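You operate a simulated robot arm through the tools that you are given. There is no shell and no other tool.

The job below is to be done with a simulated two-armed robot. You get a single attempt, and the scene is never put back.

## Task
Wipe up the spill on the island top with the blue cloth there and put it back.

The check looks at the end state, three seconds after you hand in, the way a careful person would. Anything else that was tipped, shoved, dropped, spilled or broken makes it a failure. Flat cloth is picked up by pressing the open fingertips on it (5 to 10 N) and closing them slowly along it; thin cloth reads only 2 to 8 mm in the jaws.

## Robot
Two 6-joint arms with three-finger grippers on one trunk, on a base that moves. Base frame: it is fixed to the floor where the robot stands at the start and does not move with it; the origin is under the middle of the robot, x ahead of it, y to its left, z up; the surface under the hand at the start is at about z = 0.91. Lengths are in m, angles in rad, forces in N, time in s.
The left shoulder is at the start at [0.021, 0.17, 1.548], the right one opposite. With the tool pointing down near the work surface each hand reaches from about 0.32 to 0.6 m from the robot's upright axis, wherever it stands, measured 20 degrees to its own side. Payload 2.2 kg a hand.
Tool frame (each hand has its own): the origin (TCP) lies between the finger pads and is the grasp point; the fingertips stand 0.025 m ahead of it; z points along the fingers, y is the line along which they close. The gripper opens to 0.104 m; its body begins 0.074 m behind the TCP.
Orientation is that of the tool frame in the base frame, as a unit quaternion [w, x, y, z]. With the fingers straight down and closing along the base's y, the tool's x points along the base's -x, its y along +y and its z along -z.

## Interface
- The arms move only by the tool servo_tool. It takes "left_moves", "right_moves" or both (then of equal length, played together; a hand with none holds still); each is a list of rows, each a list of 7 numbers: the shift along the base's x, y, z in m, then the turn, a rotation vector about the base's x, y, z in rad, then the gripper command, from -1 (fully open) to 1 (shut), values between in proportion. In form: [[x, y, z, rx, ry, rz, jaw], ...]. A call has 1 to 20 rows; each row is the pose to reach, as a shift and turn from the pose commanded when the call began. Each row takes 0.2 s and may step no farther than 0.05 m and 0.15 rad from the row before; otherwise, or with a gripper value out of range, the whole call is refused. A pose out of reach is approached as far as the arm can. The call stops where the force on the tool passes 40 N (or 10 N more than at its start, if that is more) or the arm is blocked; 0.2 s more then pass. The fingers move at their own pace (about 0.072 m/s each) and stop on an object; they squeeze with about 26 N. The grip force told is the motor's: it shows also when the fingers shut on nothing. Time passes only in rows, and 0.2 s behind the last, so rows that repeat a pose let the fingers close. The reply holds the time, the measured pose of the TCP, the force on the tool along the base axes, the opening and the grip force, in the units named above and with some noise, with the torque about the TCP (base axes, N m) and any sound that the robot's microphone picked up.
- Cameras (640 x 400 px; columns grow to the right, rows downward): "scene" is now at [0.1545, 0.0151, 1.437]; the picture's right is [0.17, -0.98, 0.00], its down [-0.61, -0.11, -0.78] and it looks along [0.77, 0.14, -0.62] (base axes); focal length 281 px, centre (320, 200). "left" rides on the left gripper at [0.082, -0.003, -0.104] in its tool frame; the picture's right is [0.04, 1.00, 0.00], its down [-0.75, 0.03, -0.66] and it looks along [-0.66, 0.03, 0.75] (tool axes); focal length 256 px, centre (320, 200). "right" rides on the right gripper at [0.082, 0.003, -0.104] in its tool frame; the picture's right is [-0.04, 1.00, 0.00], its down [-0.75, -0.03, -0.66] and it looks along [-0.66, -0.03, 0.75] (tool axes); focal length 256 px, centre (320, 200). There is no depth. A picture from a camera that has moved, and an enlarged one, comes with that camera's place and axes in the base frame and with its lens.
- snapshot(camera): a new picture of that camera. The clock stands still meanwhile.
- lift_body(by): moves the trunk up (or, below 0, down) by that many m; the arms and the scene camera ride with it, the base frame stays. It gives what a move gives, with no picture.
- steer(legs): drives the robot by 1 to 6 legs, each [ahead, left, turn to the left] in m, m and rad, along the robot's own axes; the way and the turn of a leg run together, so that a leg with both is an arc; at most 1.5 m and 3.142 rad a leg. The arms and the cameras ride along, it lands a little off, and it stops where it bumps. It gives what a move gives.
- pan_tilt(pan, tilt): turns the head with the scene camera to pan (to the left, within 1.047 rad either way) and tilt (down, from -0.506 to 1.204), counted from straight ahead of the robot (the tilt from the chest, where the trunk bows). It gives what a move gives.
- enlarge(camera, box): a new picture of the part [left, top, right, bottom] of that camera's present view, enlarged. The clock stands still meanwhile.
- sign_off(): hands the job in; it is judged then, once.

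Places have to be worked out from the pictures, the camera data and where the tool is seen. Open the grippers and draw the arms clear of the work before you hand the job in, unless the task says otherwise.

The tools are called after "Request:" by a JSON object that holds its "fn" and its "kwargs". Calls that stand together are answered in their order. servo_tool: Moves the arms, as the interface text tells. Its arguments: {"type":"object","properties":{"left_moves":{"type":"array","items":{"type":"array","items":{"type":"number"}}},"right_moves":{"type":"array","items":{"type":"array","items":{"type":"number"}}}},"required":[]} The other tools are called the same way: lift_body (by) moves the trunk up or down; steer (legs) drives the base; pan_tilt (pan, tilt) turns the head that bears the scene camera; snapshot (camera) takes a picture; enlarge (camera, box) takes an enlarged picture of a part of a camera's view; sign_off () hands the job in.

At the start:

```text
t: 0.0
left_tool_pos: [0.4624, 0.309, 1.1335]
left_tcp_rot: [0.0, 0.0, 1.0, 0.0]
left_ft_force: [0.0, 0.2, 0.7]
left_ft_torque: [-0.01, 0.03, 0.02]
left_opening: 0.104
left_gripper_force: 0.0
right_tool_pos: [0.6247, -0.0723, 1.1792]
right_tcp_rot: [0.0, 0.001, 1.0, 0.0]
right_ft_force: [-0.5, -0.1, 0.0]
right_ft_torque: [-0.01, -0.02, 0.01]
right_opening: 0.1039
right_gripper_force: 0.1
trunk travel left (down, up): [-0.74, 0.002]
robot x, y, heading: [-0.0029, -0.0028, -0.001]
head pan, tilt (commanded): [0.176, 0.674]
```

scene: 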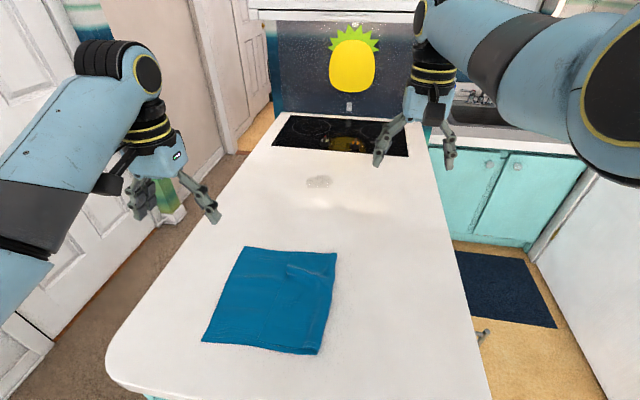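
right: 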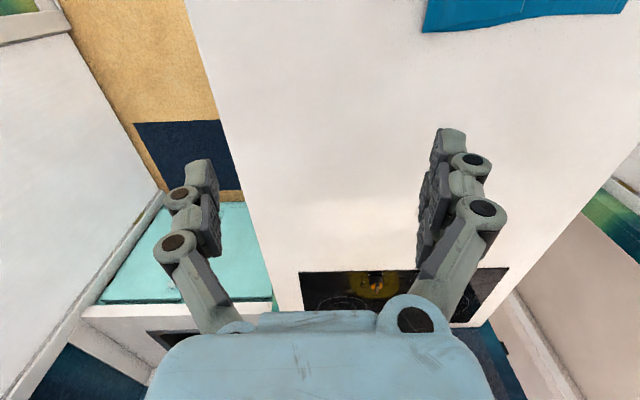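
left: 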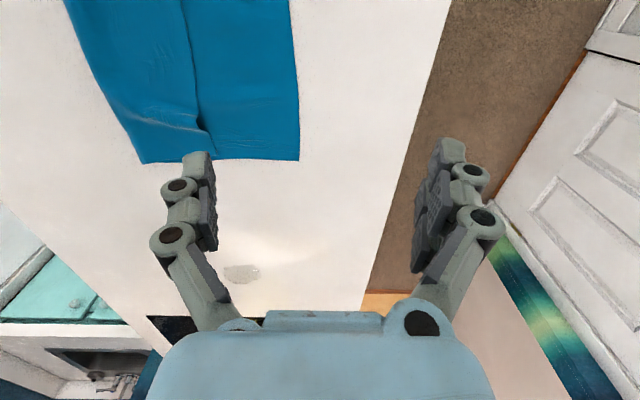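

I'll look closer at the spill and the cloth before moving. From the picture, the spill is at about (0.90, 0.15) and the cloth spans roughly x 0.36–0.61, y 0.055–0.29.

Request:
{"fn": "enlarge", "kwargs": {"camera": "scene", "box": [240, 110, 440, 235]}}

Request:
{"fn": "enlarge", "kwargs": {"camera": "scene", "box": [180, 230, 360, 370]}}

Request:
{"fn": "enlarge", "kwargs": {"camera": "left", "box": [180, 210, 340, 310]}}

```text
3.20 times, centred on (340, 172) of scene
camera zoom: at [0.1545, 0.0151, 1.437], right [0.17, -0.98, 0.0], down [-0.61, -0.11, -0.78], along [0.77, 0.14, -0.62], focal length 899 px, centre (256, 288)
```

zoom: 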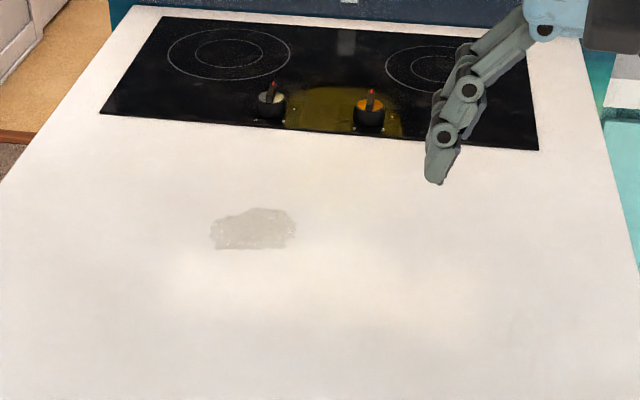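

```text
2.86 times, centred on (270, 300) of scene
camera zoom: at [0.1545, 0.0151, 1.437], right [0.17, -0.98, 0.0], down [-0.61, -0.11, -0.78], along [0.77, 0.14, -0.62], focal length 802 px, centre (463, -86)
```

zoom: 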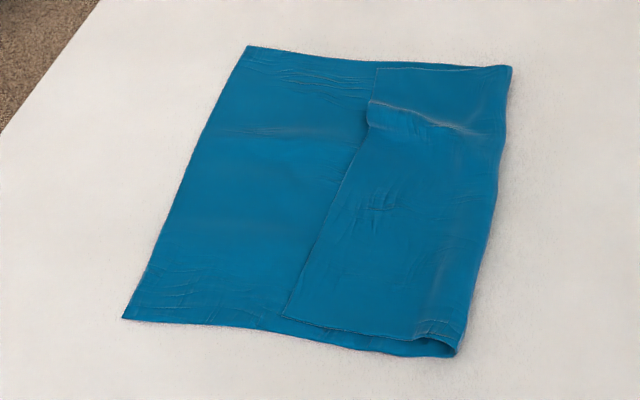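

```text
4.00 times, centred on (260, 260) of left
camera zoom: at [0.3807, 0.3051, 1.2383], right [-0.04, 1.0, 0.0], down [0.75, 0.03, 0.66], along [0.66, 0.03, -0.75], focal length 1024 px, centre (560, -40)
```

zoom: 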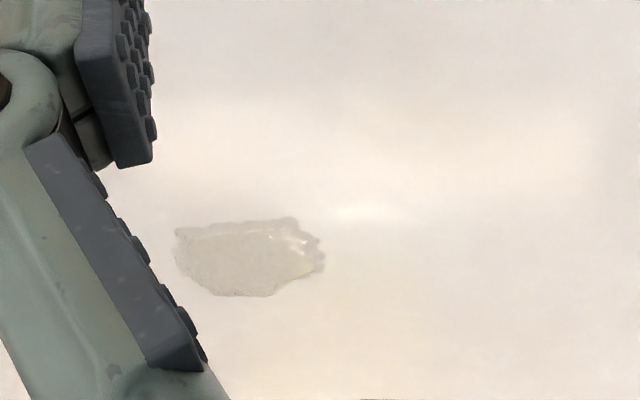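

The spill comes out at about (0.90, 0.152), some 7 x 9 cm, and both cameras agree with z = 0.91. It is out of reach from here, so I'll look at the island's near edge and the floor around the robot.

Request:
{"fn": "pan_tilt", "kwargs": {"pan": 0.0, "tilt": 1.2}}

Request:
{"fn": "snapshot", "kwargs": {"camera": "scene"}}

Request:
{"fn": "pan_tilt", "kwargs": {"pan": 0.9, "tilt": 0.8}}

Request:
{"fn": "snapshot", "kwargs": {"camera": "scene"}}

Request:
{"fn": "pan_tilt", "kwargs": {"pan": -0.7, "tilt": 0.7}}

Request:
{"fn": "snapshot", "kwargs": {"camera": "scene"}}

```text
t: 0.9
left_tool_pos: [0.4636, 0.3086, 1.1321]
left_tcp_rot: [0.0, 0.0, 1.0, 0.0]
left_ft_force: [0.6, -0.2, -0.2]
left_ft_torque: [-0.03, -0.03, -0.02]
left_opening: 0.104
left_gripper_force: 0.0
right_tool_pos: [0.6239, -0.0736, 1.1793]
right_tcp_rot: [0.0, 0.0, 1.0, 0.0]
right_ft_force: [-0.2, 0.1, 0.9]
right_ft_torque: [0.03, 0.02, -0.02]
right_opening: 0.1041
right_gripper_force: 0.1
trunk travel left (down, up): [-0.74, 0.002]
robot x, y, heading: [0.0002, -0.0008, 0.004]
head pan, tilt (commanded): [0.0, 1.201]
```

```text
taken
camera scene: at [0.1259, 0.0001, 1.3988], right [0.0, -1.0, 0.0], down [-0.93, 0.0, -0.36], along [0.36, 0.0, -0.93], focal length 281 px, centre (320, 200)
```

scene: 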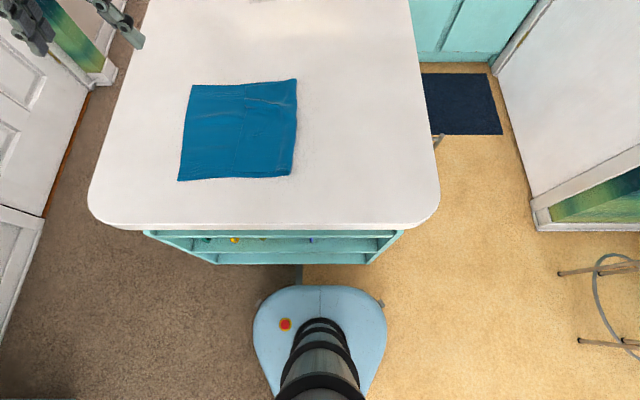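

```text
t: 2.1
left_tool_pos: [0.4629, 0.3095, 1.1338]
left_tcp_rot: [0.0, 0.0, 1.0, -0.001]
left_ft_force: [0.4, 0.1, -0.1]
left_ft_torque: [0.0, 0.0, -0.01]
left_opening: 0.1037
left_gripper_force: 0.0
right_tool_pos: [0.6244, -0.074, 1.1804]
right_tcp_rot: [0.0, -0.001, 1.0, 0.0]
right_ft_force: [-0.8, -0.2, 0.5]
right_ft_torque: [-0.01, 0.0, 0.04]
right_opening: 0.1041
right_gripper_force: 0.0
trunk travel left (down, up): [-0.74, 0.002]
robot x, y, heading: [0.0017, -0.0012, -0.001]
head pan, tilt (commanded): [0.901, 0.799]
```

```text
taken
camera scene: at [0.1201, 0.0632, 1.4265], right [0.78, -0.62, 0.0], down [-0.45, -0.56, -0.7], along [0.43, 0.55, -0.72], focal length 281 px, centre (320, 200)
```

scene: 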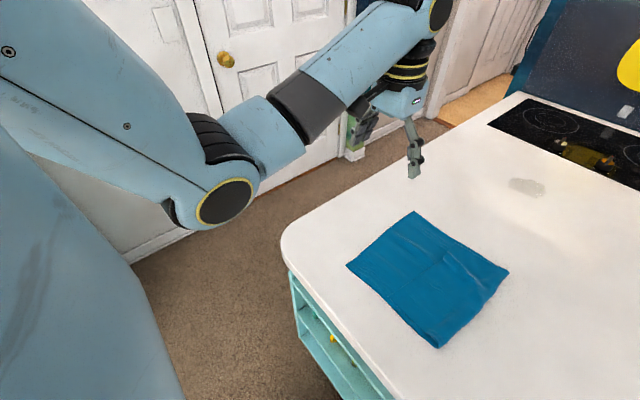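

```text
t: 3.8
left_tool_pos: [0.4626, 0.3091, 1.1337]
left_tcp_rot: [-0.001, -0.001, 1.0, 0.0]
left_ft_force: [0.4, -0.4, 0.0]
left_ft_torque: [0.03, -0.02, 0.01]
left_opening: 0.1041
left_gripper_force: 0.0
right_tool_pos: [0.6251, -0.0741, 1.1788]
right_tcp_rot: [0.001, 0.001, 1.0, 0.0]
right_ft_force: [0.0, -0.1, 0.5]
right_ft_torque: [0.01, -0.01, 0.02]
right_opening: 0.104
right_gripper_force: 0.0
trunk travel left (down, up): [-0.74, 0.002]
robot x, y, heading: [0.0011, 0.0029, -0.0]
head pan, tilt (commanded): [-0.7, 0.7]
```

```text
taken
camera scene: at [0.1349, -0.0546, 1.4348], right [-0.64, -0.77, 0.0], down [-0.49, 0.41, -0.76], along [0.59, -0.49, -0.64], focal length 281 px, centre (320, 200)
```

scene: 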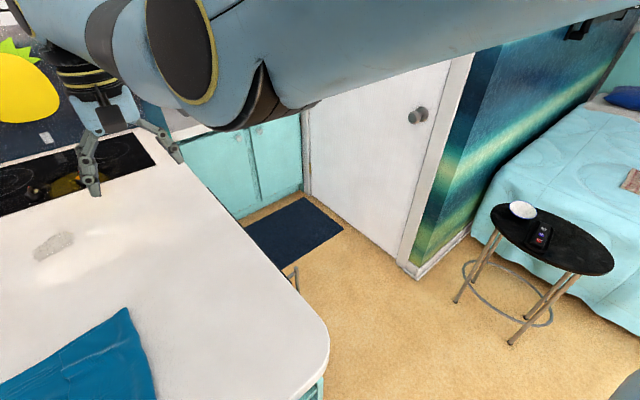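

The island top spans about y −0.22 to 0.45 with its near edge at x ≈ 0.26. A clear corridor about 1 m wide runs along its left side, with a wall at y ≈ 1.45. I'll check both sides further back before driving.

Request:
{"fn": "pan_tilt", "kwargs": {"pan": 1.047, "tilt": 0.3}}

Request:
{"fn": "snapshot", "kwargs": {"camera": "scene"}}

Request:
{"fn": "pan_tilt", "kwargs": {"pan": -1.047, "tilt": 0.8}}

Request:
{"fn": "snapshot", "kwargs": {"camera": "scene"}}

```text
t: 5.6
left_tool_pos: [0.4625, 0.309, 1.1328]
left_tcp_rot: [0.0, 0.0, 1.0, 0.0]
left_ft_force: [0.2, 0.6, 0.8]
left_ft_torque: [0.0, 0.01, -0.01]
left_opening: 0.1041
left_gripper_force: 0.0
right_tool_pos: [0.6244, -0.0704, 1.1796]
right_tcp_rot: [0.0, 0.0, 1.0, 0.0]
right_ft_force: [-0.8, 0.2, 0.2]
right_ft_torque: [-0.04, -0.01, 0.02]
right_opening: 0.1039
right_gripper_force: 0.1
trunk travel left (down, up): [-0.74, 0.002]
robot x, y, heading: [-0.0009, -0.0, 0.001]
head pan, tilt (commanded): [1.047, 0.3]
```

```text
taken
camera scene: at [0.1167, 0.0809, 1.4708], right [0.87, -0.5, 0.0], down [-0.15, -0.26, -0.96], along [0.48, 0.83, -0.3], focal length 281 px, centre (320, 200)
```

scene: 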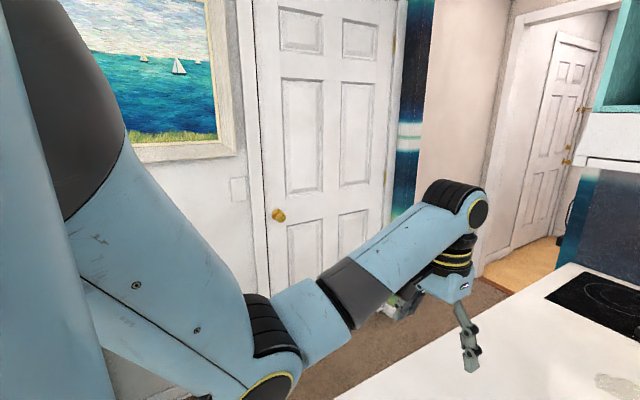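

```text
t: 7.6
left_tool_pos: [0.4637, 0.308, 1.1337]
left_tcp_rot: [0.001, 0.0, 1.0, 0.0]
left_ft_force: [0.4, 0.4, 0.8]
left_ft_torque: [0.02, -0.01, 0.0]
left_opening: 0.1041
left_gripper_force: 0.0
right_tool_pos: [0.6249, -0.073, 1.1792]
right_tcp_rot: [0.001, 0.0, 1.0, 0.0]
right_ft_force: [0.7, -0.3, -0.7]
right_ft_torque: [-0.04, -0.02, 0.0]
right_opening: 0.1037
right_gripper_force: 0.0
trunk travel left (down, up): [-0.74, 0.002]
robot x, y, heading: [0.0026, -0.0018, -0.005]
head pan, tilt (commanded): [-1.047, 0.799]
```

```text
taken
camera scene: at [0.1103, -0.0698, 1.4265], right [-0.87, -0.5, 0.0], down [-0.36, 0.62, -0.7], along [0.35, -0.6, -0.72], focal length 281 px, centre (320, 200)
```

scene: 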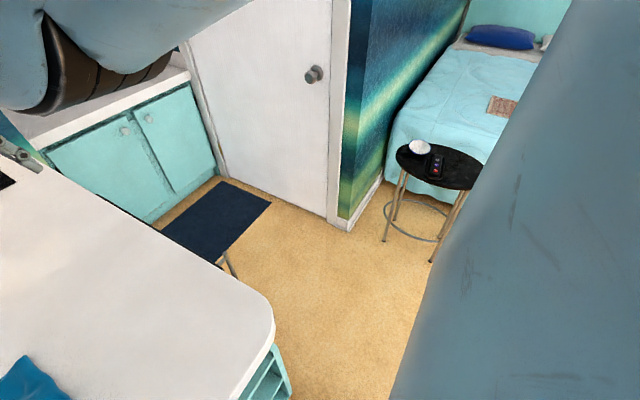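

The left corridor is clear. I'll strafe left, drive ahead beside the island, and turn right to face it. That keeps everything in space I have already seen.

Request:
{"fn": "steer", "kwargs": {"legs": [[0, 0.88, 0], [0.58, 0, 0], [0, 0, -1.5708]]}}

Request:
{"fn": "pan_tilt", "kwargs": {"pan": 0.0, "tilt": 1.1}}

Request:
{"fn": "snapshot", "kwargs": {"camera": "scene"}}

```text
t: 12.1
left_tool_pos: [0.4831, 1.171, 1.1336]
left_tcp_rot: [0.0, 0.01, 1.0, -0.001]
left_ft_force: [-0.3, 1.0, -0.4]
left_ft_torque: [-0.01, -0.02, 0.0]
left_opening: 0.104
left_gripper_force: 0.1
right_tool_pos: [0.6343, 0.7863, 1.1799]
right_tcp_rot: [0.001, 0.011, 1.0, -0.001]
right_ft_force: [0.4, 0.0, 0.0]
right_ft_torque: [-0.05, -0.01, 0.0]
right_opening: 0.104
right_gripper_force: 0.1
trunk travel left (down, up): [-0.74, 0.002]
robot x, y, heading: [0.0112, 0.8712, -0.022]
head pan, tilt (commanded): [-1.047, 0.799]
stopped in leg 1: the robot was blocked; the commanded pose is now the measured one
```

```text
t: 13.4
left_tool_pos: [0.4828, 1.1692, 1.1346]
left_tcp_rot: [0.0, 0.012, 1.0, 0.0]
left_ft_force: [0.1, -0.5, 0.2]
left_ft_torque: [0.0, 0.0, -0.01]
left_opening: 0.1043
left_gripper_force: 0.0
right_tool_pos: [0.6368, 0.7838, 1.1799]
right_tcp_rot: [0.0, 0.011, 1.0, -0.001]
right_ft_force: [-0.6, 0.2, -0.6]
right_ft_torque: [0.02, -0.03, 0.0]
right_opening: 0.1038
right_gripper_force: 0.0
trunk travel left (down, up): [-0.74, 0.002]
robot x, y, heading: [0.0148, 0.8752, -0.017]
head pan, tilt (commanded): [0.0, 1.1]
```

```text
taken
camera scene: at [0.1456, 0.8682, 1.4048], right [-0.02, -1.0, 0.0], down [-0.89, 0.02, -0.45], along [0.45, -0.01, -0.89], focal length 281 px, centre (320, 200)
```

scene: 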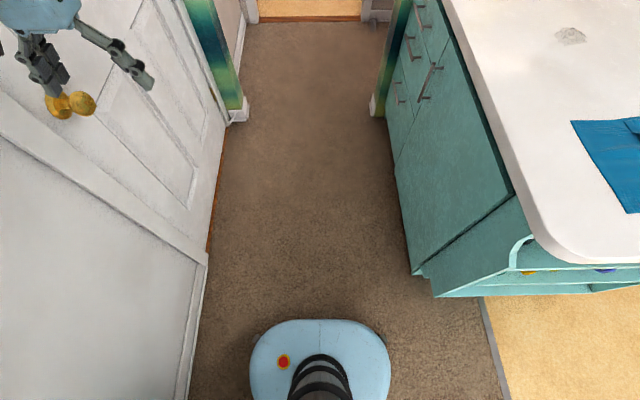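

The move stopped at y ≈ 0.87, where the left elbow apparently met the wall or frame; no force shows on the hands. I'll back off to the right by 0.12 m and check that nothing on the wall moved before going on.

Request:
{"fn": "steer", "kwargs": {"legs": [[0, -0.12, 0.018]]}}

Request:
{"fn": "pan_tilt", "kwargs": {"pan": 1.047, "tilt": 0.3}}

Request:
{"fn": "snapshot", "kwargs": {"camera": "scene"}}

```text
t: 14.7
left_tool_pos: [0.4755, 1.0589, 1.1325]
left_tcp_rot: [-0.001, 0.002, 1.0, 0.001]
left_ft_force: [-0.1, -0.6, 0.2]
left_ft_torque: [0.02, 0.01, 0.03]
left_opening: 0.1038
left_gripper_force: 0.0
right_tool_pos: [0.6353, 0.6772, 1.1795]
right_tcp_rot: [0.0, 0.003, 1.0, 0.0]
right_ft_force: [0.2, -0.6, 0.1]
right_ft_torque: [0.0, 0.0, -0.01]
right_opening: 0.104
right_gripper_force: 0.0
trunk travel left (down, up): [-0.74, 0.002]
robot x, y, heading: [0.0122, 0.751, -0.007]
head pan, tilt (commanded): [0.0, 1.1]
```

```text
t: 16.0
left_tool_pos: [0.4756, 1.0598, 1.1339]
left_tcp_rot: [0.0, 0.003, 1.0, 0.0]
left_ft_force: [0.3, 0.6, -0.4]
left_ft_torque: [0.01, 0.01, -0.03]
left_opening: 0.1037
left_gripper_force: 0.0
right_tool_pos: [0.6354, 0.6766, 1.18]
right_tcp_rot: [0.001, 0.003, 1.0, 0.0]
right_ft_force: [-0.5, 0.1, -0.8]
right_ft_torque: [-0.02, -0.02, 0.02]
right_opening: 0.1038
right_gripper_force: 0.2
trunk travel left (down, up): [-0.74, 0.002]
robot x, y, heading: [0.012, 0.7511, -0.004]
head pan, tilt (commanded): [1.047, 0.3]
```

```text
taken
camera scene: at [0.1281, 0.8336, 1.4708], right [0.86, -0.5, 0.0], down [-0.15, -0.26, -0.95], along [0.48, 0.82, -0.3], focal length 281 px, centre (320, 200)
```

scene: 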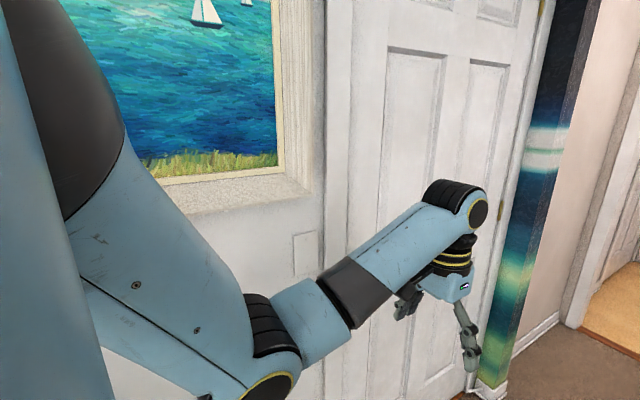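

Nothing has moved; it's a fixed window trim. Next I'll drive ahead 0.57 m along the corridor and turn right to face the island.

Request:
{"fn": "steer", "kwargs": {"legs": [[0.57, 0.0, 0], [0, 0, -1.567]]}}

Request:
{"fn": "pan_tilt", "kwargs": {"pan": 0.0, "tilt": 1.0}}

Request:
{"fn": "snapshot", "kwargs": {"camera": "scene"}}

```text
t: 20.8
left_tool_pos: [1.1327, 0.8373, 1.1332]
left_tcp_rot: [0.0, 0.214, 0.977, -0.003]
left_ft_force: [-0.1, -0.2, 1.0]
left_ft_torque: [0.0, -0.01, -0.03]
left_opening: 0.1037
left_gripper_force: 0.2
right_tool_pos: [1.1222, 0.442, 1.1796]
right_tcp_rot: [-0.002, 0.204, 0.979, 0.007]
right_ft_force: [-0.2, 0.3, 0.0]
right_ft_torque: [-0.03, 0.01, -0.01]
right_opening: 0.1038
right_gripper_force: 0.0
trunk travel left (down, up): [-0.74, 0.002]
robot x, y, heading: [0.5844, 0.7567, -0.433]
head pan, tilt (commanded): [1.047, 0.3]
stopped in leg 2: the robot was blocked; the commanded pose is now the measured one
```

```text
t: 22.1
left_tool_pos: [1.1336, 0.8384, 1.1341]
left_tcp_rot: [0.0, 0.215, 0.977, -0.003]
left_ft_force: [-0.5, -0.4, 0.5]
left_ft_torque: [0.0, 0.01, 0.01]
left_opening: 0.1038
left_gripper_force: 0.1
right_tool_pos: [1.1227, 0.441, 1.1795]
right_tcp_rot: [-0.001, 0.206, 0.979, 0.006]
right_ft_force: [-1.1, 0.1, 0.2]
right_ft_torque: [0.04, 0.01, 0.06]
right_opening: 0.1038
right_gripper_force: 0.1
trunk travel left (down, up): [-0.74, 0.002]
robot x, y, heading: [0.5824, 0.7497, -0.431]
head pan, tilt (commanded): [0.0, 1.0]
```

```text
taken
camera scene: at [0.7105, 0.6955, 1.4114], right [-0.42, -0.91, 0.0], down [-0.76, 0.35, -0.54], along [0.49, -0.23, -0.84], focal length 281 px, centre (320, 200)
```

scene: 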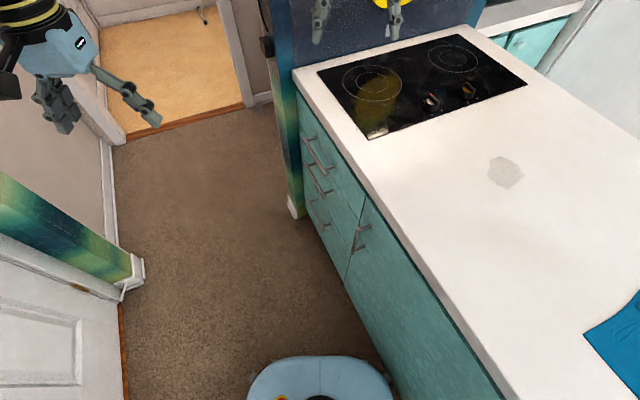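

The turn stopped at −0.43 rad; the base's front-right corner looks to be against the cabinet side (at y ≈ 0.40). I'll shift about 0.12 m away from the island and finish the turn there.

Request:
{"fn": "steer", "kwargs": {"legs": [[-0.05, 0.109, 0], [0, 0, -1.14]]}}

Request:
{"fn": "snapshot", "kwargs": {"camera": "scene"}}

```text
t: 26.1
left_tool_pos: [0.9016, 0.4164, 1.1343]
left_tcp_rot: [-0.001, 0.699, 0.715, -0.002]
left_ft_force: [0.1, 0.2, 0.3]
left_ft_torque: [0.0, -0.01, -0.01]
left_opening: 0.1041
left_gripper_force: 0.1
right_tool_pos: [0.5402, 0.2513, 1.1807]
right_tcp_rot: [0.002, 0.692, 0.722, 0.006]
right_ft_force: [0.4, 0.3, -0.2]
right_ft_torque: [0.01, -0.01, 0.04]
right_opening: 0.1039
right_gripper_force: 0.0
trunk travel left (down, up): [-0.74, 0.002]
robot x, y, heading: [0.5832, 0.8744, -1.548]
head pan, tilt (commanded): [0.0, 1.0]
```

```text
taken
camera scene: at [0.5862, 0.732, 1.4114], right [-1.0, -0.02, 0.0], down [-0.02, 0.84, -0.54], along [0.01, -0.54, -0.84], focal length 281 px, centre (320, 200)
```

scene: 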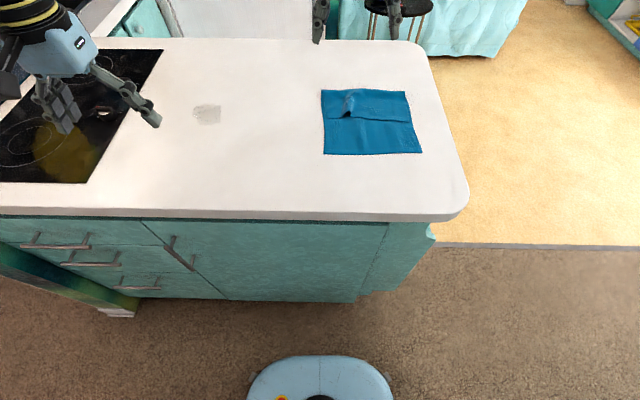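

I'm now facing the island. This view puts the spill at about (0.897, 0.146) and the cloth at x 0.352–0.60, y 0.04–0.28. I'll move up to the island, keeping about 5 cm between the base front and the cabinet.

Request:
{"fn": "steer", "kwargs": {"legs": [[0.2, 0.0, -0.022]]}}

Request:
{"fn": "snapshot", "kwargs": {"camera": "scene"}}

Request:
{"fn": "snapshot", "kwargs": {"camera": "right"}}

Request:
{"fn": "snapshot", "kwargs": {"camera": "left"}}

```text
t: 27.7
left_tool_pos: [0.8937, 0.2413, 1.133]
left_tcp_rot: [-0.001, 0.707, 0.707, -0.001]
left_ft_force: [0.0, -1.0, -0.8]
left_ft_torque: [-0.04, 0.01, 0.03]
left_opening: 0.1038
left_gripper_force: 0.0
right_tool_pos: [0.53, 0.0837, 1.1788]
right_tcp_rot: [0.003, 0.7, 0.714, 0.006]
right_ft_force: [0.6, -0.3, 0.0]
right_ft_torque: [0.0, 0.03, -0.01]
right_opening: 0.1037
right_gripper_force: 0.1
trunk travel left (down, up): [-0.74, 0.002]
robot x, y, heading: [0.5864, 0.7036, -1.568]
head pan, tilt (commanded): [0.0, 1.0]
```

```text
taken
camera scene: at [0.5859, 0.5643, 1.4114], right [-1.0, 0.0, 0.0], down [0.0, 0.84, -0.54], along [0.0, -0.54, -0.84], focal length 281 px, centre (320, 200)
```

scene: 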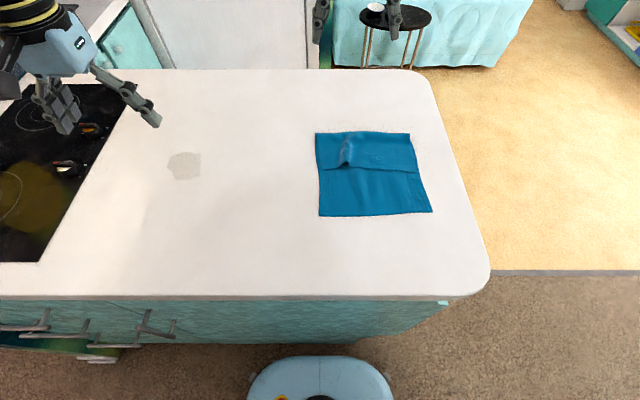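

```text
taken
camera right: at [0.5297, 0.1656, 1.2842], right [1.0, -0.02, 0.01], down [-0.02, -0.76, 0.65], along [0.0, -0.65, -0.76], focal length 256 px, centre (320, 200)
```

right: 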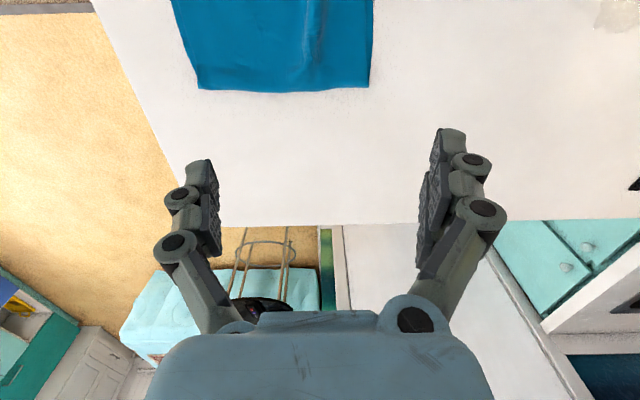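

```text
taken
camera left: at [0.8904, 0.3232, 1.2384], right [1.0, 0.04, 0.0], down [0.03, -0.75, 0.66], along [0.02, -0.66, -0.75], focal length 256 px, centre (320, 200)
```

left: 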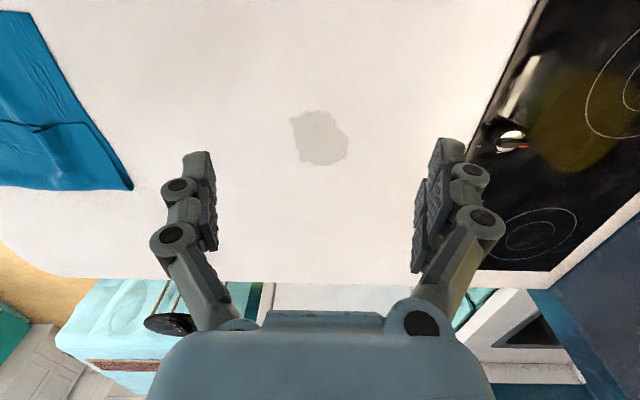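

The robot is at (0.586, 0.704), facing −y. The left camera puts the spill at x 0.857–0.939, y 0.104–0.191, and the stove starts near x = 1.1. Next I'll zoom in on the cloth to understand its folded flap.

Request:
{"fn": "enlarge", "kwargs": {"camera": "scene", "box": [290, 110, 450, 230]}}

Request:
{"fn": "enlarge", "kwargs": {"camera": "left", "box": [260, 80, 380, 180]}}

```text
3.33 times, centred on (370, 170) of scene
camera zoom: at [0.5859, 0.5643, 1.4114], right [-1.0, 0.0, 0.0], down [0.0, 0.84, -0.54], along [0.0, -0.54, -0.84], focal length 936 px, centre (153, 300)
```

zoom: 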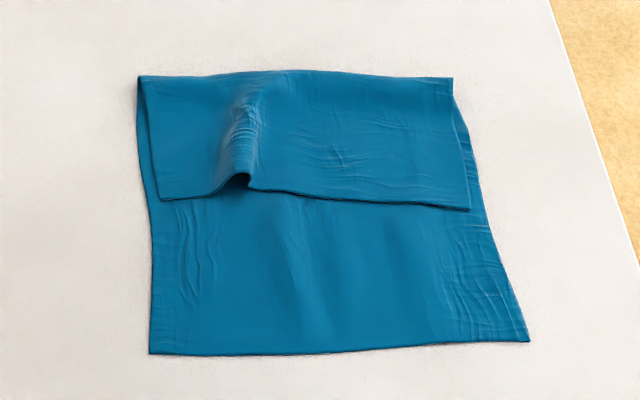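

```text
4.00 times, centred on (320, 130) of left
camera zoom: at [0.8904, 0.3232, 1.2384], right [1.0, 0.04, 0.0], down [0.03, -0.75, 0.66], along [0.02, -0.66, -0.75], focal length 1024 px, centre (320, 480)
```

zoom: 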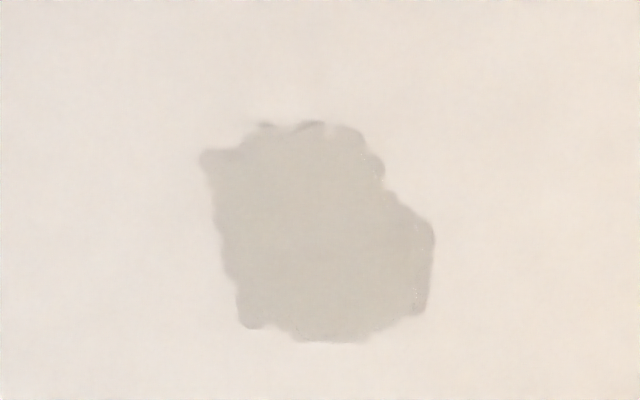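

The cloth is a single layer from y ≈ 0.16 to 0.28, with a flap folded over the rest. I'll draw the right hand back out of the way, then shift the base slightly so the left arm covers both the cloth and the spill.

Request:
{"fn": "servo_tool", "kwargs": {"right_moves": [[-0.03, 0.03, 0.01, 0, 0, 0, -1], [-0.06, 0.06, 0.02, 0, 0, 0, -1], [-0.09, 0.09, 0.03, 0, 0, 0, -1], [-0.12, 0.12, 0.04, 0, 0, 0, -1], [-0.15, 0.15, 0.05, 0, 0, 0, -1], [-0.18, 0.18, 0.06, 0, 0, 0, -1], [-0.21, 0.2, 0.07, 0, 0, 0, -1], [-0.24, 0.21, 0.08, 0, 0, 0, -1]]}}

Request:
{"fn": "steer", "kwargs": {"legs": [[0.035, -0.035, 0]]}}

Request:
{"fn": "lift_body", "kwargs": {"by": -0.1}}

Request:
{"fn": "snapshot", "kwargs": {"camera": "scene"}}

```text
t: 29.5
left_tool_pos: [0.8936, 0.243, 1.1342]
left_tcp_rot: [0.0, 0.707, 0.707, -0.001]
left_ft_force: [0.1, 0.7, 0.6]
left_ft_torque: [0.02, -0.05, -0.03]
left_opening: 0.104
left_gripper_force: 0.1
right_tool_pos: [0.3144, 0.2294, 1.1358]
right_tcp_rot: [0.005, 0.7, 0.715, 0.005]
right_ft_force: [-0.8, 0.1, -0.4]
right_ft_torque: [0.0, 0.01, 0.01]
right_opening: 0.1038
right_gripper_force: 0.0
right hand out of reach, approached as far as the arm can: row 3, 4, 5, 6, 7, 8
trunk travel left (down, up): [-0.74, 0.002]
robot x, y, heading: [0.5834, 0.7049, -1.57]
head pan, tilt (commanded): [0.0, 1.0]
```

```text
t: 30.3
left_tool_pos: [0.8971, 0.2492, 1.134]
left_tcp_rot: [0.0, 0.699, 0.715, -0.003]
left_ft_force: [-0.1, -0.5, -0.2]
left_ft_torque: [0.01, -0.05, 0.04]
left_opening: 0.1041
left_gripper_force: 0.1
right_tool_pos: [0.3198, 0.2232, 1.1351]
right_tcp_rot: [0.003, 0.691, 0.723, 0.005]
right_ft_force: [-0.5, 0.8, 0.1]
right_ft_torque: [-0.01, -0.01, -0.01]
right_opening: 0.1038
right_gripper_force: 0.0
trunk travel left (down, up): [-0.74, 0.002]
robot x, y, heading: [0.5792, 0.7073, -1.544]
head pan, tilt (commanded): [0.0, 1.0]
stopped in leg 1: the robot was blocked; the commanded pose is now the measured one
```

```text
t: 31.7
left_tool_pos: [0.8978, 0.2498, 1.0337]
left_tcp_rot: [0.0, 0.699, 0.715, -0.002]
left_ft_force: [0.7, -0.1, 0.0]
left_ft_torque: [0.0, 0.01, 0.0]
left_opening: 0.104
left_gripper_force: 0.0
right_tool_pos: [0.3199, 0.2231, 1.0358]
right_tcp_rot: [0.003, 0.693, 0.721, 0.004]
right_ft_force: [-0.8, 0.0, 1.6]
right_ft_torque: [-0.01, -0.02, -0.01]
right_opening: 0.104
right_gripper_force: 0.0
trunk travel left (down, up): [-0.64, 0.102]
robot x, y, heading: [0.5759, 0.7064, -1.543]
head pan, tilt (commanded): [0.0, 1.0]
```

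```text
taken
camera scene: at [0.5824, 0.5646, 1.3113], right [-1.0, -0.02, 0.0], down [-0.02, 0.84, -0.54], along [0.01, -0.54, -0.84], focal length 281 px, centre (320, 200)
```

scene: 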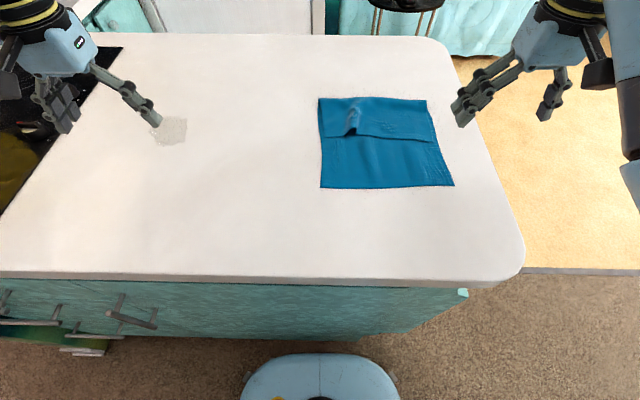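

The base is already against the cabinet at y ≈ 0.705, so I'll work from here with the trunk 0.1 m lower. The right hand needs to go farther right, clear of the left hand's path. I'll move it at z ≈ 1.05 and bring the left hand over the cloth's single-layer part.

Request:
{"fn": "servo_tool", "kwargs": {"right_moves": [[-0.04, 0.0, 0.01, 0, 0, 0, -1], [-0.07, 0.01, 0.03, 0, 0, 0, -1], [-0.1, 0.02, 0.05, 0, 0, 0, -1], [-0.12, 0.03, 0.06, 0, 0, 0, -1]]}}

Request:
{"fn": "servo_tool", "kwargs": {"left_moves": [[-0.04, 0, 0.0, 0, 0, 0, -1], [-0.08, 0, 0.0, 0, 0, 0, -1], [-0.12, 0, 0.0, 0, 0, 0, -1], [-0.16, 0, 0, 0, 0, 0, -1], [-0.2, 0, 0, 0, 0, 0, -1], [-0.24, 0, 0, 0, 0, 0, -1], [-0.28, -0.01, 0, 0, 0, 0, -1], [-0.32, -0.02, 0, 0, 0, 0, -1], [-0.36, -0.03, 0, 0, 0, 0, -1], [-0.398, -0.035, 0, 0, 0, -0.028, -1]]}}

Request:
{"fn": "snapshot", "kwargs": {"camera": "left"}}

Request:
{"fn": "snapshot", "kwargs": {"camera": "scene"}}

```text
t: 32.7
left_tool_pos: [0.8976, 0.2499, 1.0338]
left_tcp_rot: [0.0, 0.699, 0.715, -0.002]
left_ft_force: [-1.0, -0.3, 0.4]
left_ft_torque: [0.01, 0.0, -0.05]
left_opening: 0.1039
left_gripper_force: 0.0
right_tool_pos: [0.1844, 0.2568, 1.0769]
right_tcp_rot: [0.007, 0.693, 0.721, 0.004]
right_ft_force: [0.1, 0.0, 0.7]
right_ft_torque: [0.01, -0.01, 0.03]
right_opening: 0.1041
right_gripper_force: 0.1
right hand out of reach, approached as far as the arm can: row 2, 3, 4
trunk travel left (down, up): [-0.64, 0.102]
robot x, y, heading: [0.579, 0.7073, -1.551]
head pan, tilt (commanded): [0.0, 1.0]
```

```text
t: 33.9
left_tool_pos: [0.8111, 0.2448, 1.021]
left_tcp_rot: [0.07, 0.672, 0.734, 0.067]
left_ft_force: [-0.2, 0.6, 0.4]
left_ft_torque: [0.01, 0.02, -0.01]
left_opening: 0.1039
left_gripper_force: 0.1
left hand out of reach, approached as far as the arm can: row 2, 6
right_tool_pos: [0.1852, 0.2549, 1.0774]
right_tcp_rot: [0.007, 0.692, 0.722, 0.005]
right_ft_force: [0.0, 0.6, -0.5]
right_ft_torque: [-0.02, -0.02, 0.02]
right_opening: 0.1039
right_gripper_force: 0.0
trunk travel left (down, up): [-0.64, 0.102]
robot x, y, heading: [0.5806, 0.7041, -1.542]
head pan, tilt (commanded): [0.0, 1.0]
stopped in row 6 (left hand): the arm was blocked; the commanded pose is now the measured one
```

```text
taken
camera left: at [0.7796, 0.3252, 1.1228], right [0.97, 0.13, 0.19], down [-0.03, -0.75, 0.66], along [0.23, -0.65, -0.73], focal length 256 px, centre (320, 200)
```

left: 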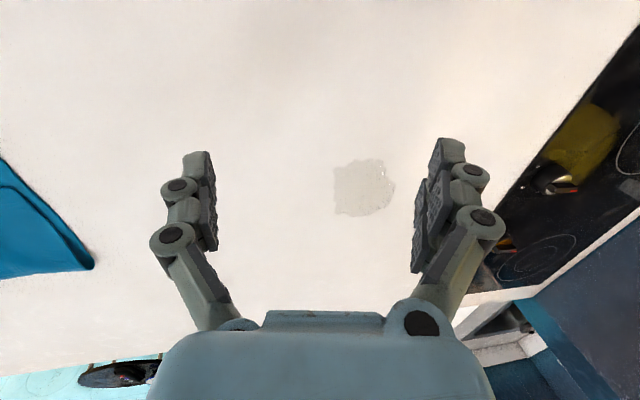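

```text
taken
camera scene: at [0.5816, 0.5645, 1.3112], right [-1.0, -0.02, 0.0], down [-0.02, 0.84, -0.54], along [0.01, -0.54, -0.84], focal length 281 px, centre (320, 200)
```

scene: 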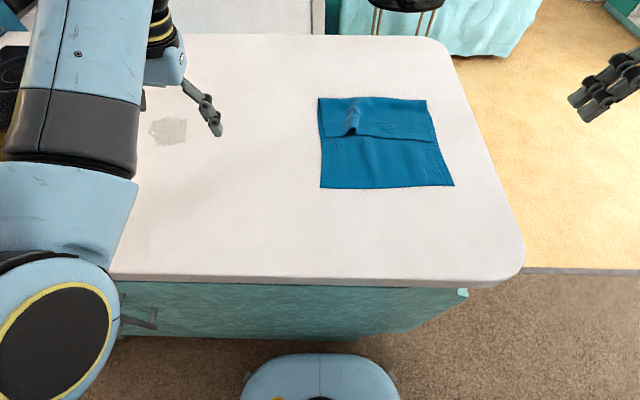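

The left arm folded up too close to its shoulder at this height and the tool tilted. I'll move the hand outward to y ≈ 0.15, where there is room, and straighten the tool before sweeping toward the cloth.

Request:
{"fn": "servo_tool", "kwargs": {"left_moves": [[0.015, -0.03, 0.005, 0.001, 0.06, -0.03, -1], [0.02, -0.06, 0.01, 0.002, 0.12, -0.055, -1], [0.02, -0.085, 0.01, 0.003, 0.17, -0.08, -1], [0.02, -0.095, 0.01, 0.004, 0.194, -0.088, -1], [0.02, -0.095, 0.01, 0.004, 0.194, -0.088, -1]]}}

Request:
{"fn": "snapshot", "kwargs": {"camera": "scene"}}

```text
t: 35.1
left_tool_pos: [0.8296, 0.1501, 1.0315]
left_tcp_rot: [-0.002, 0.706, 0.708, -0.001]
left_ft_force: [0.9, -0.3, -0.3]
left_ft_torque: [0.0, -0.02, 0.03]
left_opening: 0.104
left_gripper_force: 0.0
right_tool_pos: [0.1862, 0.2555, 1.0767]
right_tcp_rot: [0.007, 0.692, 0.722, 0.004]
right_ft_force: [0.2, -0.5, -0.8]
right_ft_torque: [-0.01, 0.02, 0.02]
right_opening: 0.104
right_gripper_force: 0.0
trunk travel left (down, up): [-0.64, 0.102]
robot x, y, heading: [0.5822, 0.7036, -1.548]
head pan, tilt (commanded): [0.0, 1.0]
```

```text
taken
camera scene: at [0.5822, 0.5644, 1.3112], right [-1.0, -0.02, 0.0], down [-0.02, 0.84, -0.54], along [0.01, -0.54, -0.84], focal length 281 px, centre (320, 200)
```

scene: 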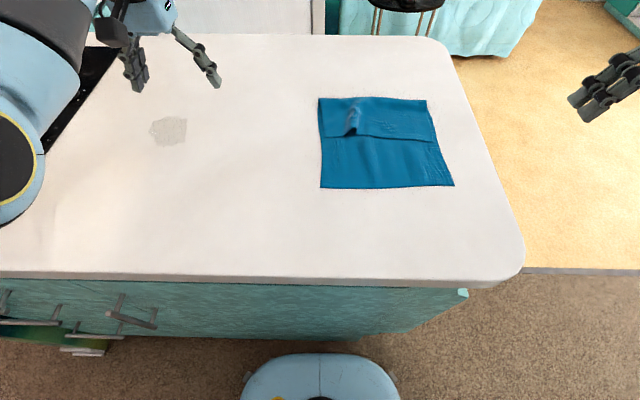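

The tool is straight again at (0.83, 0.15, 1.03). I'll sweep toward the cloth at this outward distance, to about (0.50, 0.20, 1.01).

Request:
{"fn": "servo_tool", "kwargs": {"left_moves": [[-0.04, 0, 0, 0, 0, 0, -1], [-0.08, 0, 0, 0, 0, 0, -1], [-0.12, 0.0, 0, 0, 0, 0, -1], [-0.16, 0.0, 0, 0, 0, 0, -1], [-0.2, 0.005, 0, 0, 0, 0, -1], [-0.24, 0.01, 0, 0, 0, 0, -1], [-0.28, 0.02, 0, 0, 0, 0, -1], [-0.31, 0.035, -0.01, 0, 0, 0, -1], [-0.33, 0.05, -0.02, 0, 0, 0, -1]]}}

Request:
{"fn": "snapshot", "kwargs": {"camera": "left"}}

Request:
{"fn": "snapshot", "kwargs": {"camera": "scene"}}

```text
t: 37.1
left_tool_pos: [0.5859, 0.1227, 0.9878]
left_tcp_rot: [0.003, 0.698, 0.716, 0.003]
left_ft_force: [-0.7, 0.5, 0.2]
left_ft_torque: [-0.05, -0.05, -0.01]
left_opening: 0.1038
left_gripper_force: 0.0
left hand out of reach, approached as far as the arm can: row 6, 7, 8, 9
right_tool_pos: [0.1866, 0.2552, 1.0759]
right_tcp_rot: [0.007, 0.692, 0.722, 0.005]
right_ft_force: [0.2, 0.7, 0.0]
right_ft_torque: [0.0, -0.03, -0.01]
right_opening: 0.1042
right_gripper_force: 0.2
trunk travel left (down, up): [-0.64, 0.102]
robot x, y, heading: [0.5798, 0.7047, -1.549]
head pan, tilt (commanded): [0.0, 1.0]
```

```text
taken
camera left: at [0.5787, 0.2043, 1.0932], right [1.0, 0.07, 0.01], down [0.04, -0.75, 0.66], along [0.05, -0.66, -0.75], focal length 256 px, centre (320, 200)
```

left: 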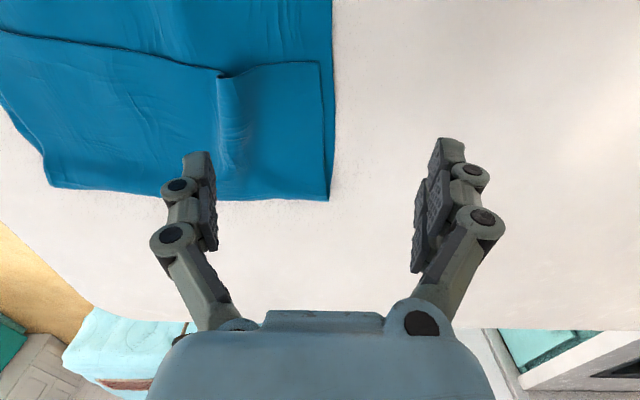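

```text
taken
camera scene: at [0.5801, 0.5646, 1.3111], right [-1.0, -0.02, 0.0], down [-0.02, 0.84, -0.54], along [0.01, -0.54, -0.84], focal length 281 px, centre (320, 200)
```

scene: 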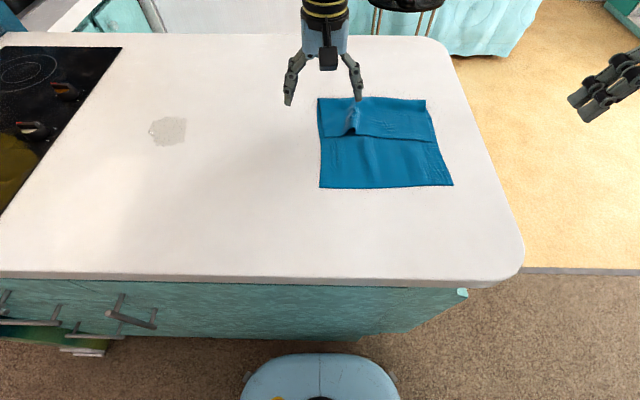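

The left arm can't cross much past the robot's centreline, and the right hand will be able to reach the cloth once I shift. I'll move the base 0.12 m toward +x, so the right hand covers the cloth and the left hand covers the spill.

Request:
{"fn": "steer", "kwargs": {"legs": [[-0.015, 0.0, 0.0], [0.0, 0.12, -0.02]]}}

Request:
{"fn": "servo_tool", "kwargs": {"left_moves": [[0.04, 0.02, 0.005, 0, 0, 0, -1], [0.08, 0.03, 0.01, 0, 0, 0, -1], [0.12, 0.03, 0.02, 0, 0, 0, -1], [0.16, 0.03, 0.03, 0, 0, 0, -1], [0.2, 0.03, 0.04, 0, 0, 0, -1], [0.24, 0.04, 0.05, 0, 0, 0, -1], [0.28, 0.05, 0.05, 0, 0, 0, -1]]}}

Request:
{"fn": "snapshot", "kwargs": {"camera": "scene"}}

```text
t: 38.7
left_tool_pos: [0.6965, 0.1387, 0.9866]
left_tcp_rot: [0.001, 0.706, 0.709, 0.002]
left_ft_force: [0.4, 0.1, -0.1]
left_ft_torque: [0.0, 0.0, -0.02]
left_opening: 0.1044
left_gripper_force: 0.0
right_tool_pos: [0.2973, 0.2782, 1.0772]
right_tcp_rot: [0.006, 0.699, 0.715, 0.004]
right_ft_force: [-0.5, 0.1, -0.9]
right_ft_torque: [-0.02, 0.07, -0.03]
right_opening: 0.1038
right_gripper_force: 0.0
trunk travel left (down, up): [-0.64, 0.102]
robot x, y, heading: [0.6983, 0.7191, -1.565]
head pan, tilt (commanded): [0.0, 1.0]
```

```text
t: 40.3
left_tool_pos: [0.9757, 0.0868, 0.9977]
left_tcp_rot: [0.0, 0.706, 0.708, 0.003]
left_ft_force: [-0.4, 0.0, -0.8]
left_ft_torque: [0.03, -0.01, 0.0]
left_opening: 0.1039
left_gripper_force: 0.1
left hand out of reach, approached as far as the arm can: row 1, 2, 3, 4, 5, 6, 7
right_tool_pos: [0.2976, 0.2792, 1.0771]
right_tcp_rot: [0.006, 0.699, 0.715, 0.004]
right_ft_force: [0.8, -0.2, 0.4]
right_ft_torque: [-0.02, 0.02, -0.01]
right_opening: 0.104
right_gripper_force: 0.0
trunk travel left (down, up): [-0.64, 0.102]
robot x, y, heading: [0.6968, 0.7195, -1.567]
head pan, tilt (commanded): [0.0, 1.0]
```

```text
taken
camera scene: at [0.7006, 0.5811, 1.3112], right [-1.0, -0.01, 0.0], down [-0.01, 0.84, -0.54], along [0.0, -0.54, -0.84], focal length 281 px, centre (320, 200)
```

scene: 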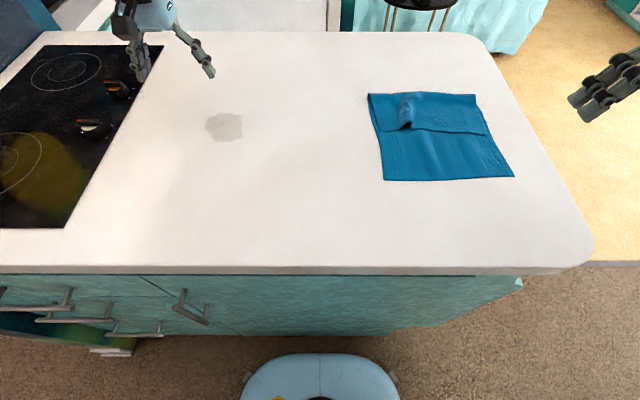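

The left hand's commanded pose was too close to its shoulder, so it ended up at (0.976, 0.087). I'll bring its command back to a reachable point, (0.96, 0.13, 1.03), and check where it settles.

Request:
{"fn": "servo_tool", "kwargs": {"left_moves": [[0.02, -0.035, -0.01, 0, 0, 0, -1], [0.04, -0.07, -0.02, 0, 0, 0, -1], [0.06, -0.105, -0.03, 0, 0, 0, -1], [0.063, -0.135, -0.03, 0, 0, 0, -1], [0.063, -0.135, -0.03, 0, 0, 0, -1]]}}

```text
t: 41.5
left_tool_pos: [1.0006, 0.0862, 1.0022]
left_tcp_rot: [0.002, 0.705, 0.709, 0.003]
left_ft_force: [-0.7, 0.3, 0.0]
left_ft_torque: [0.01, -0.01, 0.03]
left_opening: 0.1039
left_gripper_force: 0.0
left hand out of reach, approached as far as the arm can: row 1, 2, 3, 4, 5
right_tool_pos: [0.2968, 0.2788, 1.0752]
right_tcp_rot: [0.007, 0.699, 0.715, 0.005]
right_ft_force: [-0.2, -0.3, 0.2]
right_ft_torque: [0.0, -0.02, 0.02]
right_opening: 0.1041
right_gripper_force: 0.1
trunk travel left (down, up): [-0.64, 0.102]
robot x, y, heading: [0.6977, 0.7222, -1.566]
head pan, tilt (commanded): [0.0, 1.0]
```

The hand stays near its outer limit and keeps reporting out of reach, so the arm may have switched to a different elbow configuration. I'll look at the left arm before moving it again.

Request:
{"fn": "pan_tilt", "kwargs": {"pan": 0.6, "tilt": 0.4}}

Request:
{"fn": "snapshot", "kwargs": {"camera": "scene"}}

Request:
{"fn": "snapshot", "kwargs": {"camera": "left"}}

```text
t: 42.5
left_tool_pos: [1.0018, 0.084, 1.0019]
left_tcp_rot: [0.002, 0.705, 0.709, 0.004]
left_ft_force: [0.0, 0.3, 0.5]
left_ft_torque: [0.0, -0.02, 0.02]
left_opening: 0.104
left_gripper_force: 0.1
right_tool_pos: [0.298, 0.2798, 1.0774]
right_tcp_rot: [0.006, 0.699, 0.715, 0.005]
right_ft_force: [-0.8, -0.7, 0.1]
right_ft_torque: [-0.03, -0.01, 0.01]
right_opening: 0.1038
right_gripper_force: 0.2
trunk travel left (down, up): [-0.64, 0.102]
robot x, y, heading: [0.6982, 0.7191, -1.568]
head pan, tilt (commanded): [0.6, 0.4]
```

```text
taken
camera scene: at [0.7515, 0.5744, 1.3613], right [-0.82, -0.57, 0.0], down [-0.22, 0.32, -0.92], along [0.52, -0.76, -0.39], focal length 281 px, centre (320, 200)
```

scene: 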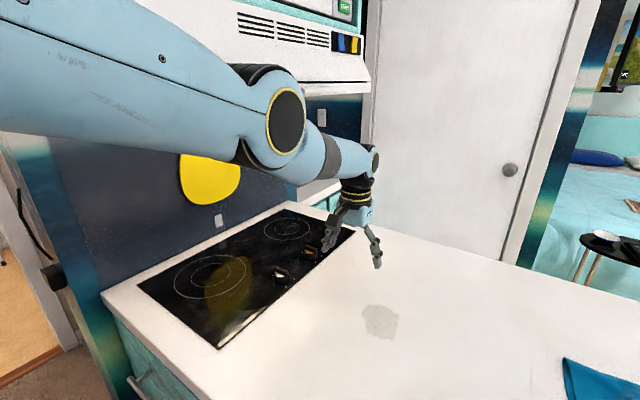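

```text
taken
camera left: at [0.9965, 0.1655, 1.1075], right [1.0, 0.04, 0.01], down [0.03, -0.75, 0.66], along [0.03, -0.65, -0.76], focal length 256 px, centre (320, 200)
```

left: 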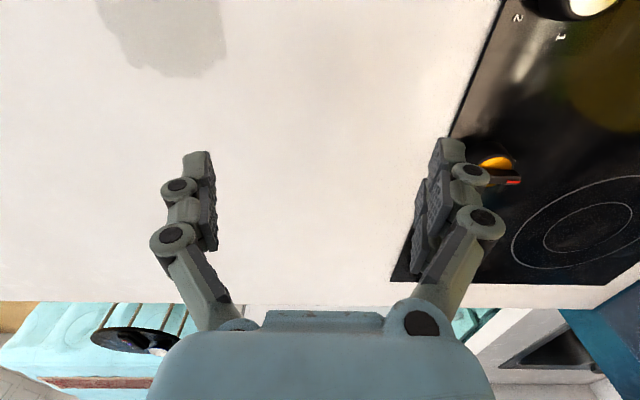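

The left arm is now in an elbow-out pose that can't come in close at this height. I'll test whether lowering toward the spill becomes reachable, keeping the fingertips above the surface.

Request:
{"fn": "servo_tool", "kwargs": {"left_moves": [[-0.01, -0.01, -0.02, 0, 0, 0, -1], [-0.02, -0.01, -0.04, 0, 0, 0, -1], [-0.03, -0.01, -0.06, 0, 0, 0, -1], [-0.03, -0.01, -0.06, 0, 0, 0, -1]]}}

Request:
{"fn": "snapshot", "kwargs": {"camera": "scene"}}

```text
t: 43.5
left_tool_pos: [0.9713, 0.1036, 0.9516]
left_tcp_rot: [0.002, 0.706, 0.708, 0.003]
left_ft_force: [0.4, 0.5, 0.2]
left_ft_torque: [0.01, -0.01, 0.01]
left_opening: 0.1039
left_gripper_force: 0.0
left hand out of reach, approached as far as the arm can: row 1, 2, 3, 4
right_tool_pos: [0.2973, 0.2795, 1.0772]
right_tcp_rot: [0.007, 0.698, 0.716, 0.004]
right_ft_force: [0.6, -1.0, -0.7]
right_ft_torque: [0.05, 0.0, -0.01]
right_opening: 0.1046
right_gripper_force: 0.0
trunk travel left (down, up): [-0.64, 0.102]
robot x, y, heading: [0.6991, 0.7189, -1.566]
head pan, tilt (commanded): [0.6, 0.4]
```

```text
taken
camera scene: at [0.7517, 0.5745, 1.3614], right [-0.82, -0.57, 0.0], down [-0.22, 0.32, -0.92], along [0.52, -0.76, -0.39], focal length 281 px, centre (320, 200)
```

scene: 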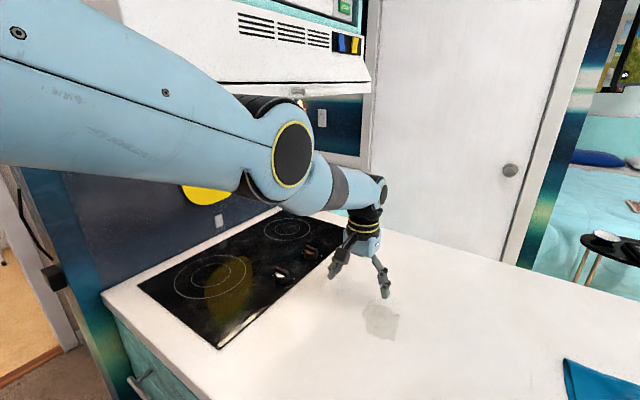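

In this arm pose the hand is limited on the inner side, so raising the trunk should help. I'll raise it by 0.1 m and command the left hand down toward (0.90, 0.147, 0.965) to test.

Request:
{"fn": "lift_body", "kwargs": {"by": 0.1}}

Request:
{"fn": "servo_tool", "kwargs": {"left_moves": [[-0.01, 0.01, -0.03, 0, 0, 0, -1], [-0.02, 0.02, -0.06, 0, 0, 0, -1], [-0.023, 0.027, -0.09, 0, 0, 0, -1], [-0.023, 0.027, -0.105, 0, 0, 0, -1], [-0.023, 0.027, -0.105, 0, 0, 0, -1]]}}

Request:
{"fn": "snapshot", "kwargs": {"camera": "scene"}}

```text
t: 44.9
left_tool_pos: [0.971, 0.1033, 1.0523]
left_tcp_rot: [0.003, 0.706, 0.708, 0.002]
left_ft_force: [0.7, 1.2, 0.1]
left_ft_torque: [-0.03, 0.01, -0.01]
left_opening: 0.1042
left_gripper_force: 0.1
right_tool_pos: [0.2975, 0.2788, 1.1769]
right_tcp_rot: [0.006, 0.699, 0.715, 0.004]
right_ft_force: [0.4, -1.1, -0.1]
right_ft_torque: [0.0, -0.01, 0.02]
right_opening: 0.1041
right_gripper_force: 0.0
trunk travel left (down, up): [-0.74, 0.002]
robot x, y, heading: [0.6991, 0.721, -1.565]
head pan, tilt (commanded): [0.6, 0.4]
```

```text
t: 46.0
left_tool_pos: [0.9494, 0.1513, 0.9672]
left_tcp_rot: [0.003, 0.706, 0.708, 0.001]
left_ft_force: [0.4, -0.1, 0.5]
left_ft_torque: [0.02, 0.01, -0.04]
left_opening: 0.1039
left_gripper_force: 0.0
left hand out of reach, approached as far as the arm can: row 1, 2, 3, 4, 5
right_tool_pos: [0.2986, 0.2796, 1.177]
right_tcp_rot: [0.006, 0.699, 0.715, 0.005]
right_ft_force: [-0.3, -0.6, -0.3]
right_ft_torque: [-0.02, 0.0, -0.03]
right_opening: 0.1042
right_gripper_force: 0.1
trunk travel left (down, up): [-0.74, 0.002]
robot x, y, heading: [0.7011, 0.7187, -1.568]
head pan, tilt (commanded): [0.6, 0.4]
```

```text
taken
camera scene: at [0.7517, 0.5747, 1.4616], right [-0.82, -0.57, 0.0], down [-0.22, 0.32, -0.92], along [0.52, -0.76, -0.39], focal length 281 px, centre (320, 200)
```

scene: 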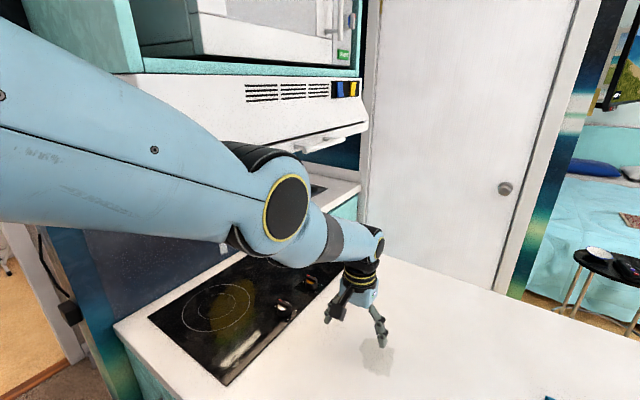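

The reading is now within about 5 cm in x only. I'll probe by shifting the command +x to see whether the out-of-reach flag clears.

Request:
{"fn": "servo_tool", "kwargs": {"left_moves": [[0.025, 0.0, 0.005, 0, 0, 0, -1], [0.05, 0.0, 0.01, 0, 0, 0, -1], [0.05, 0.0, 0.01, 0, 0, 0, -1]]}}

```text
t: 46.9
left_tool_pos: [0.9971, 0.1497, 0.9784]
left_tcp_rot: [0.003, 0.706, 0.708, 0.002]
left_ft_force: [-0.1, 0.3, -0.3]
left_ft_torque: [0.01, -0.01, 0.03]
left_opening: 0.1041
left_gripper_force: 0.0
right_tool_pos: [0.2972, 0.2795, 1.1761]
right_tcp_rot: [0.006, 0.699, 0.715, 0.004]
right_ft_force: [0.7, -0.2, 0.3]
right_ft_torque: [0.0, -0.03, -0.02]
right_opening: 0.1039
right_gripper_force: 0.0
trunk travel left (down, up): [-0.74, 0.002]
robot x, y, heading: [0.6995, 0.7235, -1.563]
head pan, tilt (commanded): [0.6, 0.4]
```

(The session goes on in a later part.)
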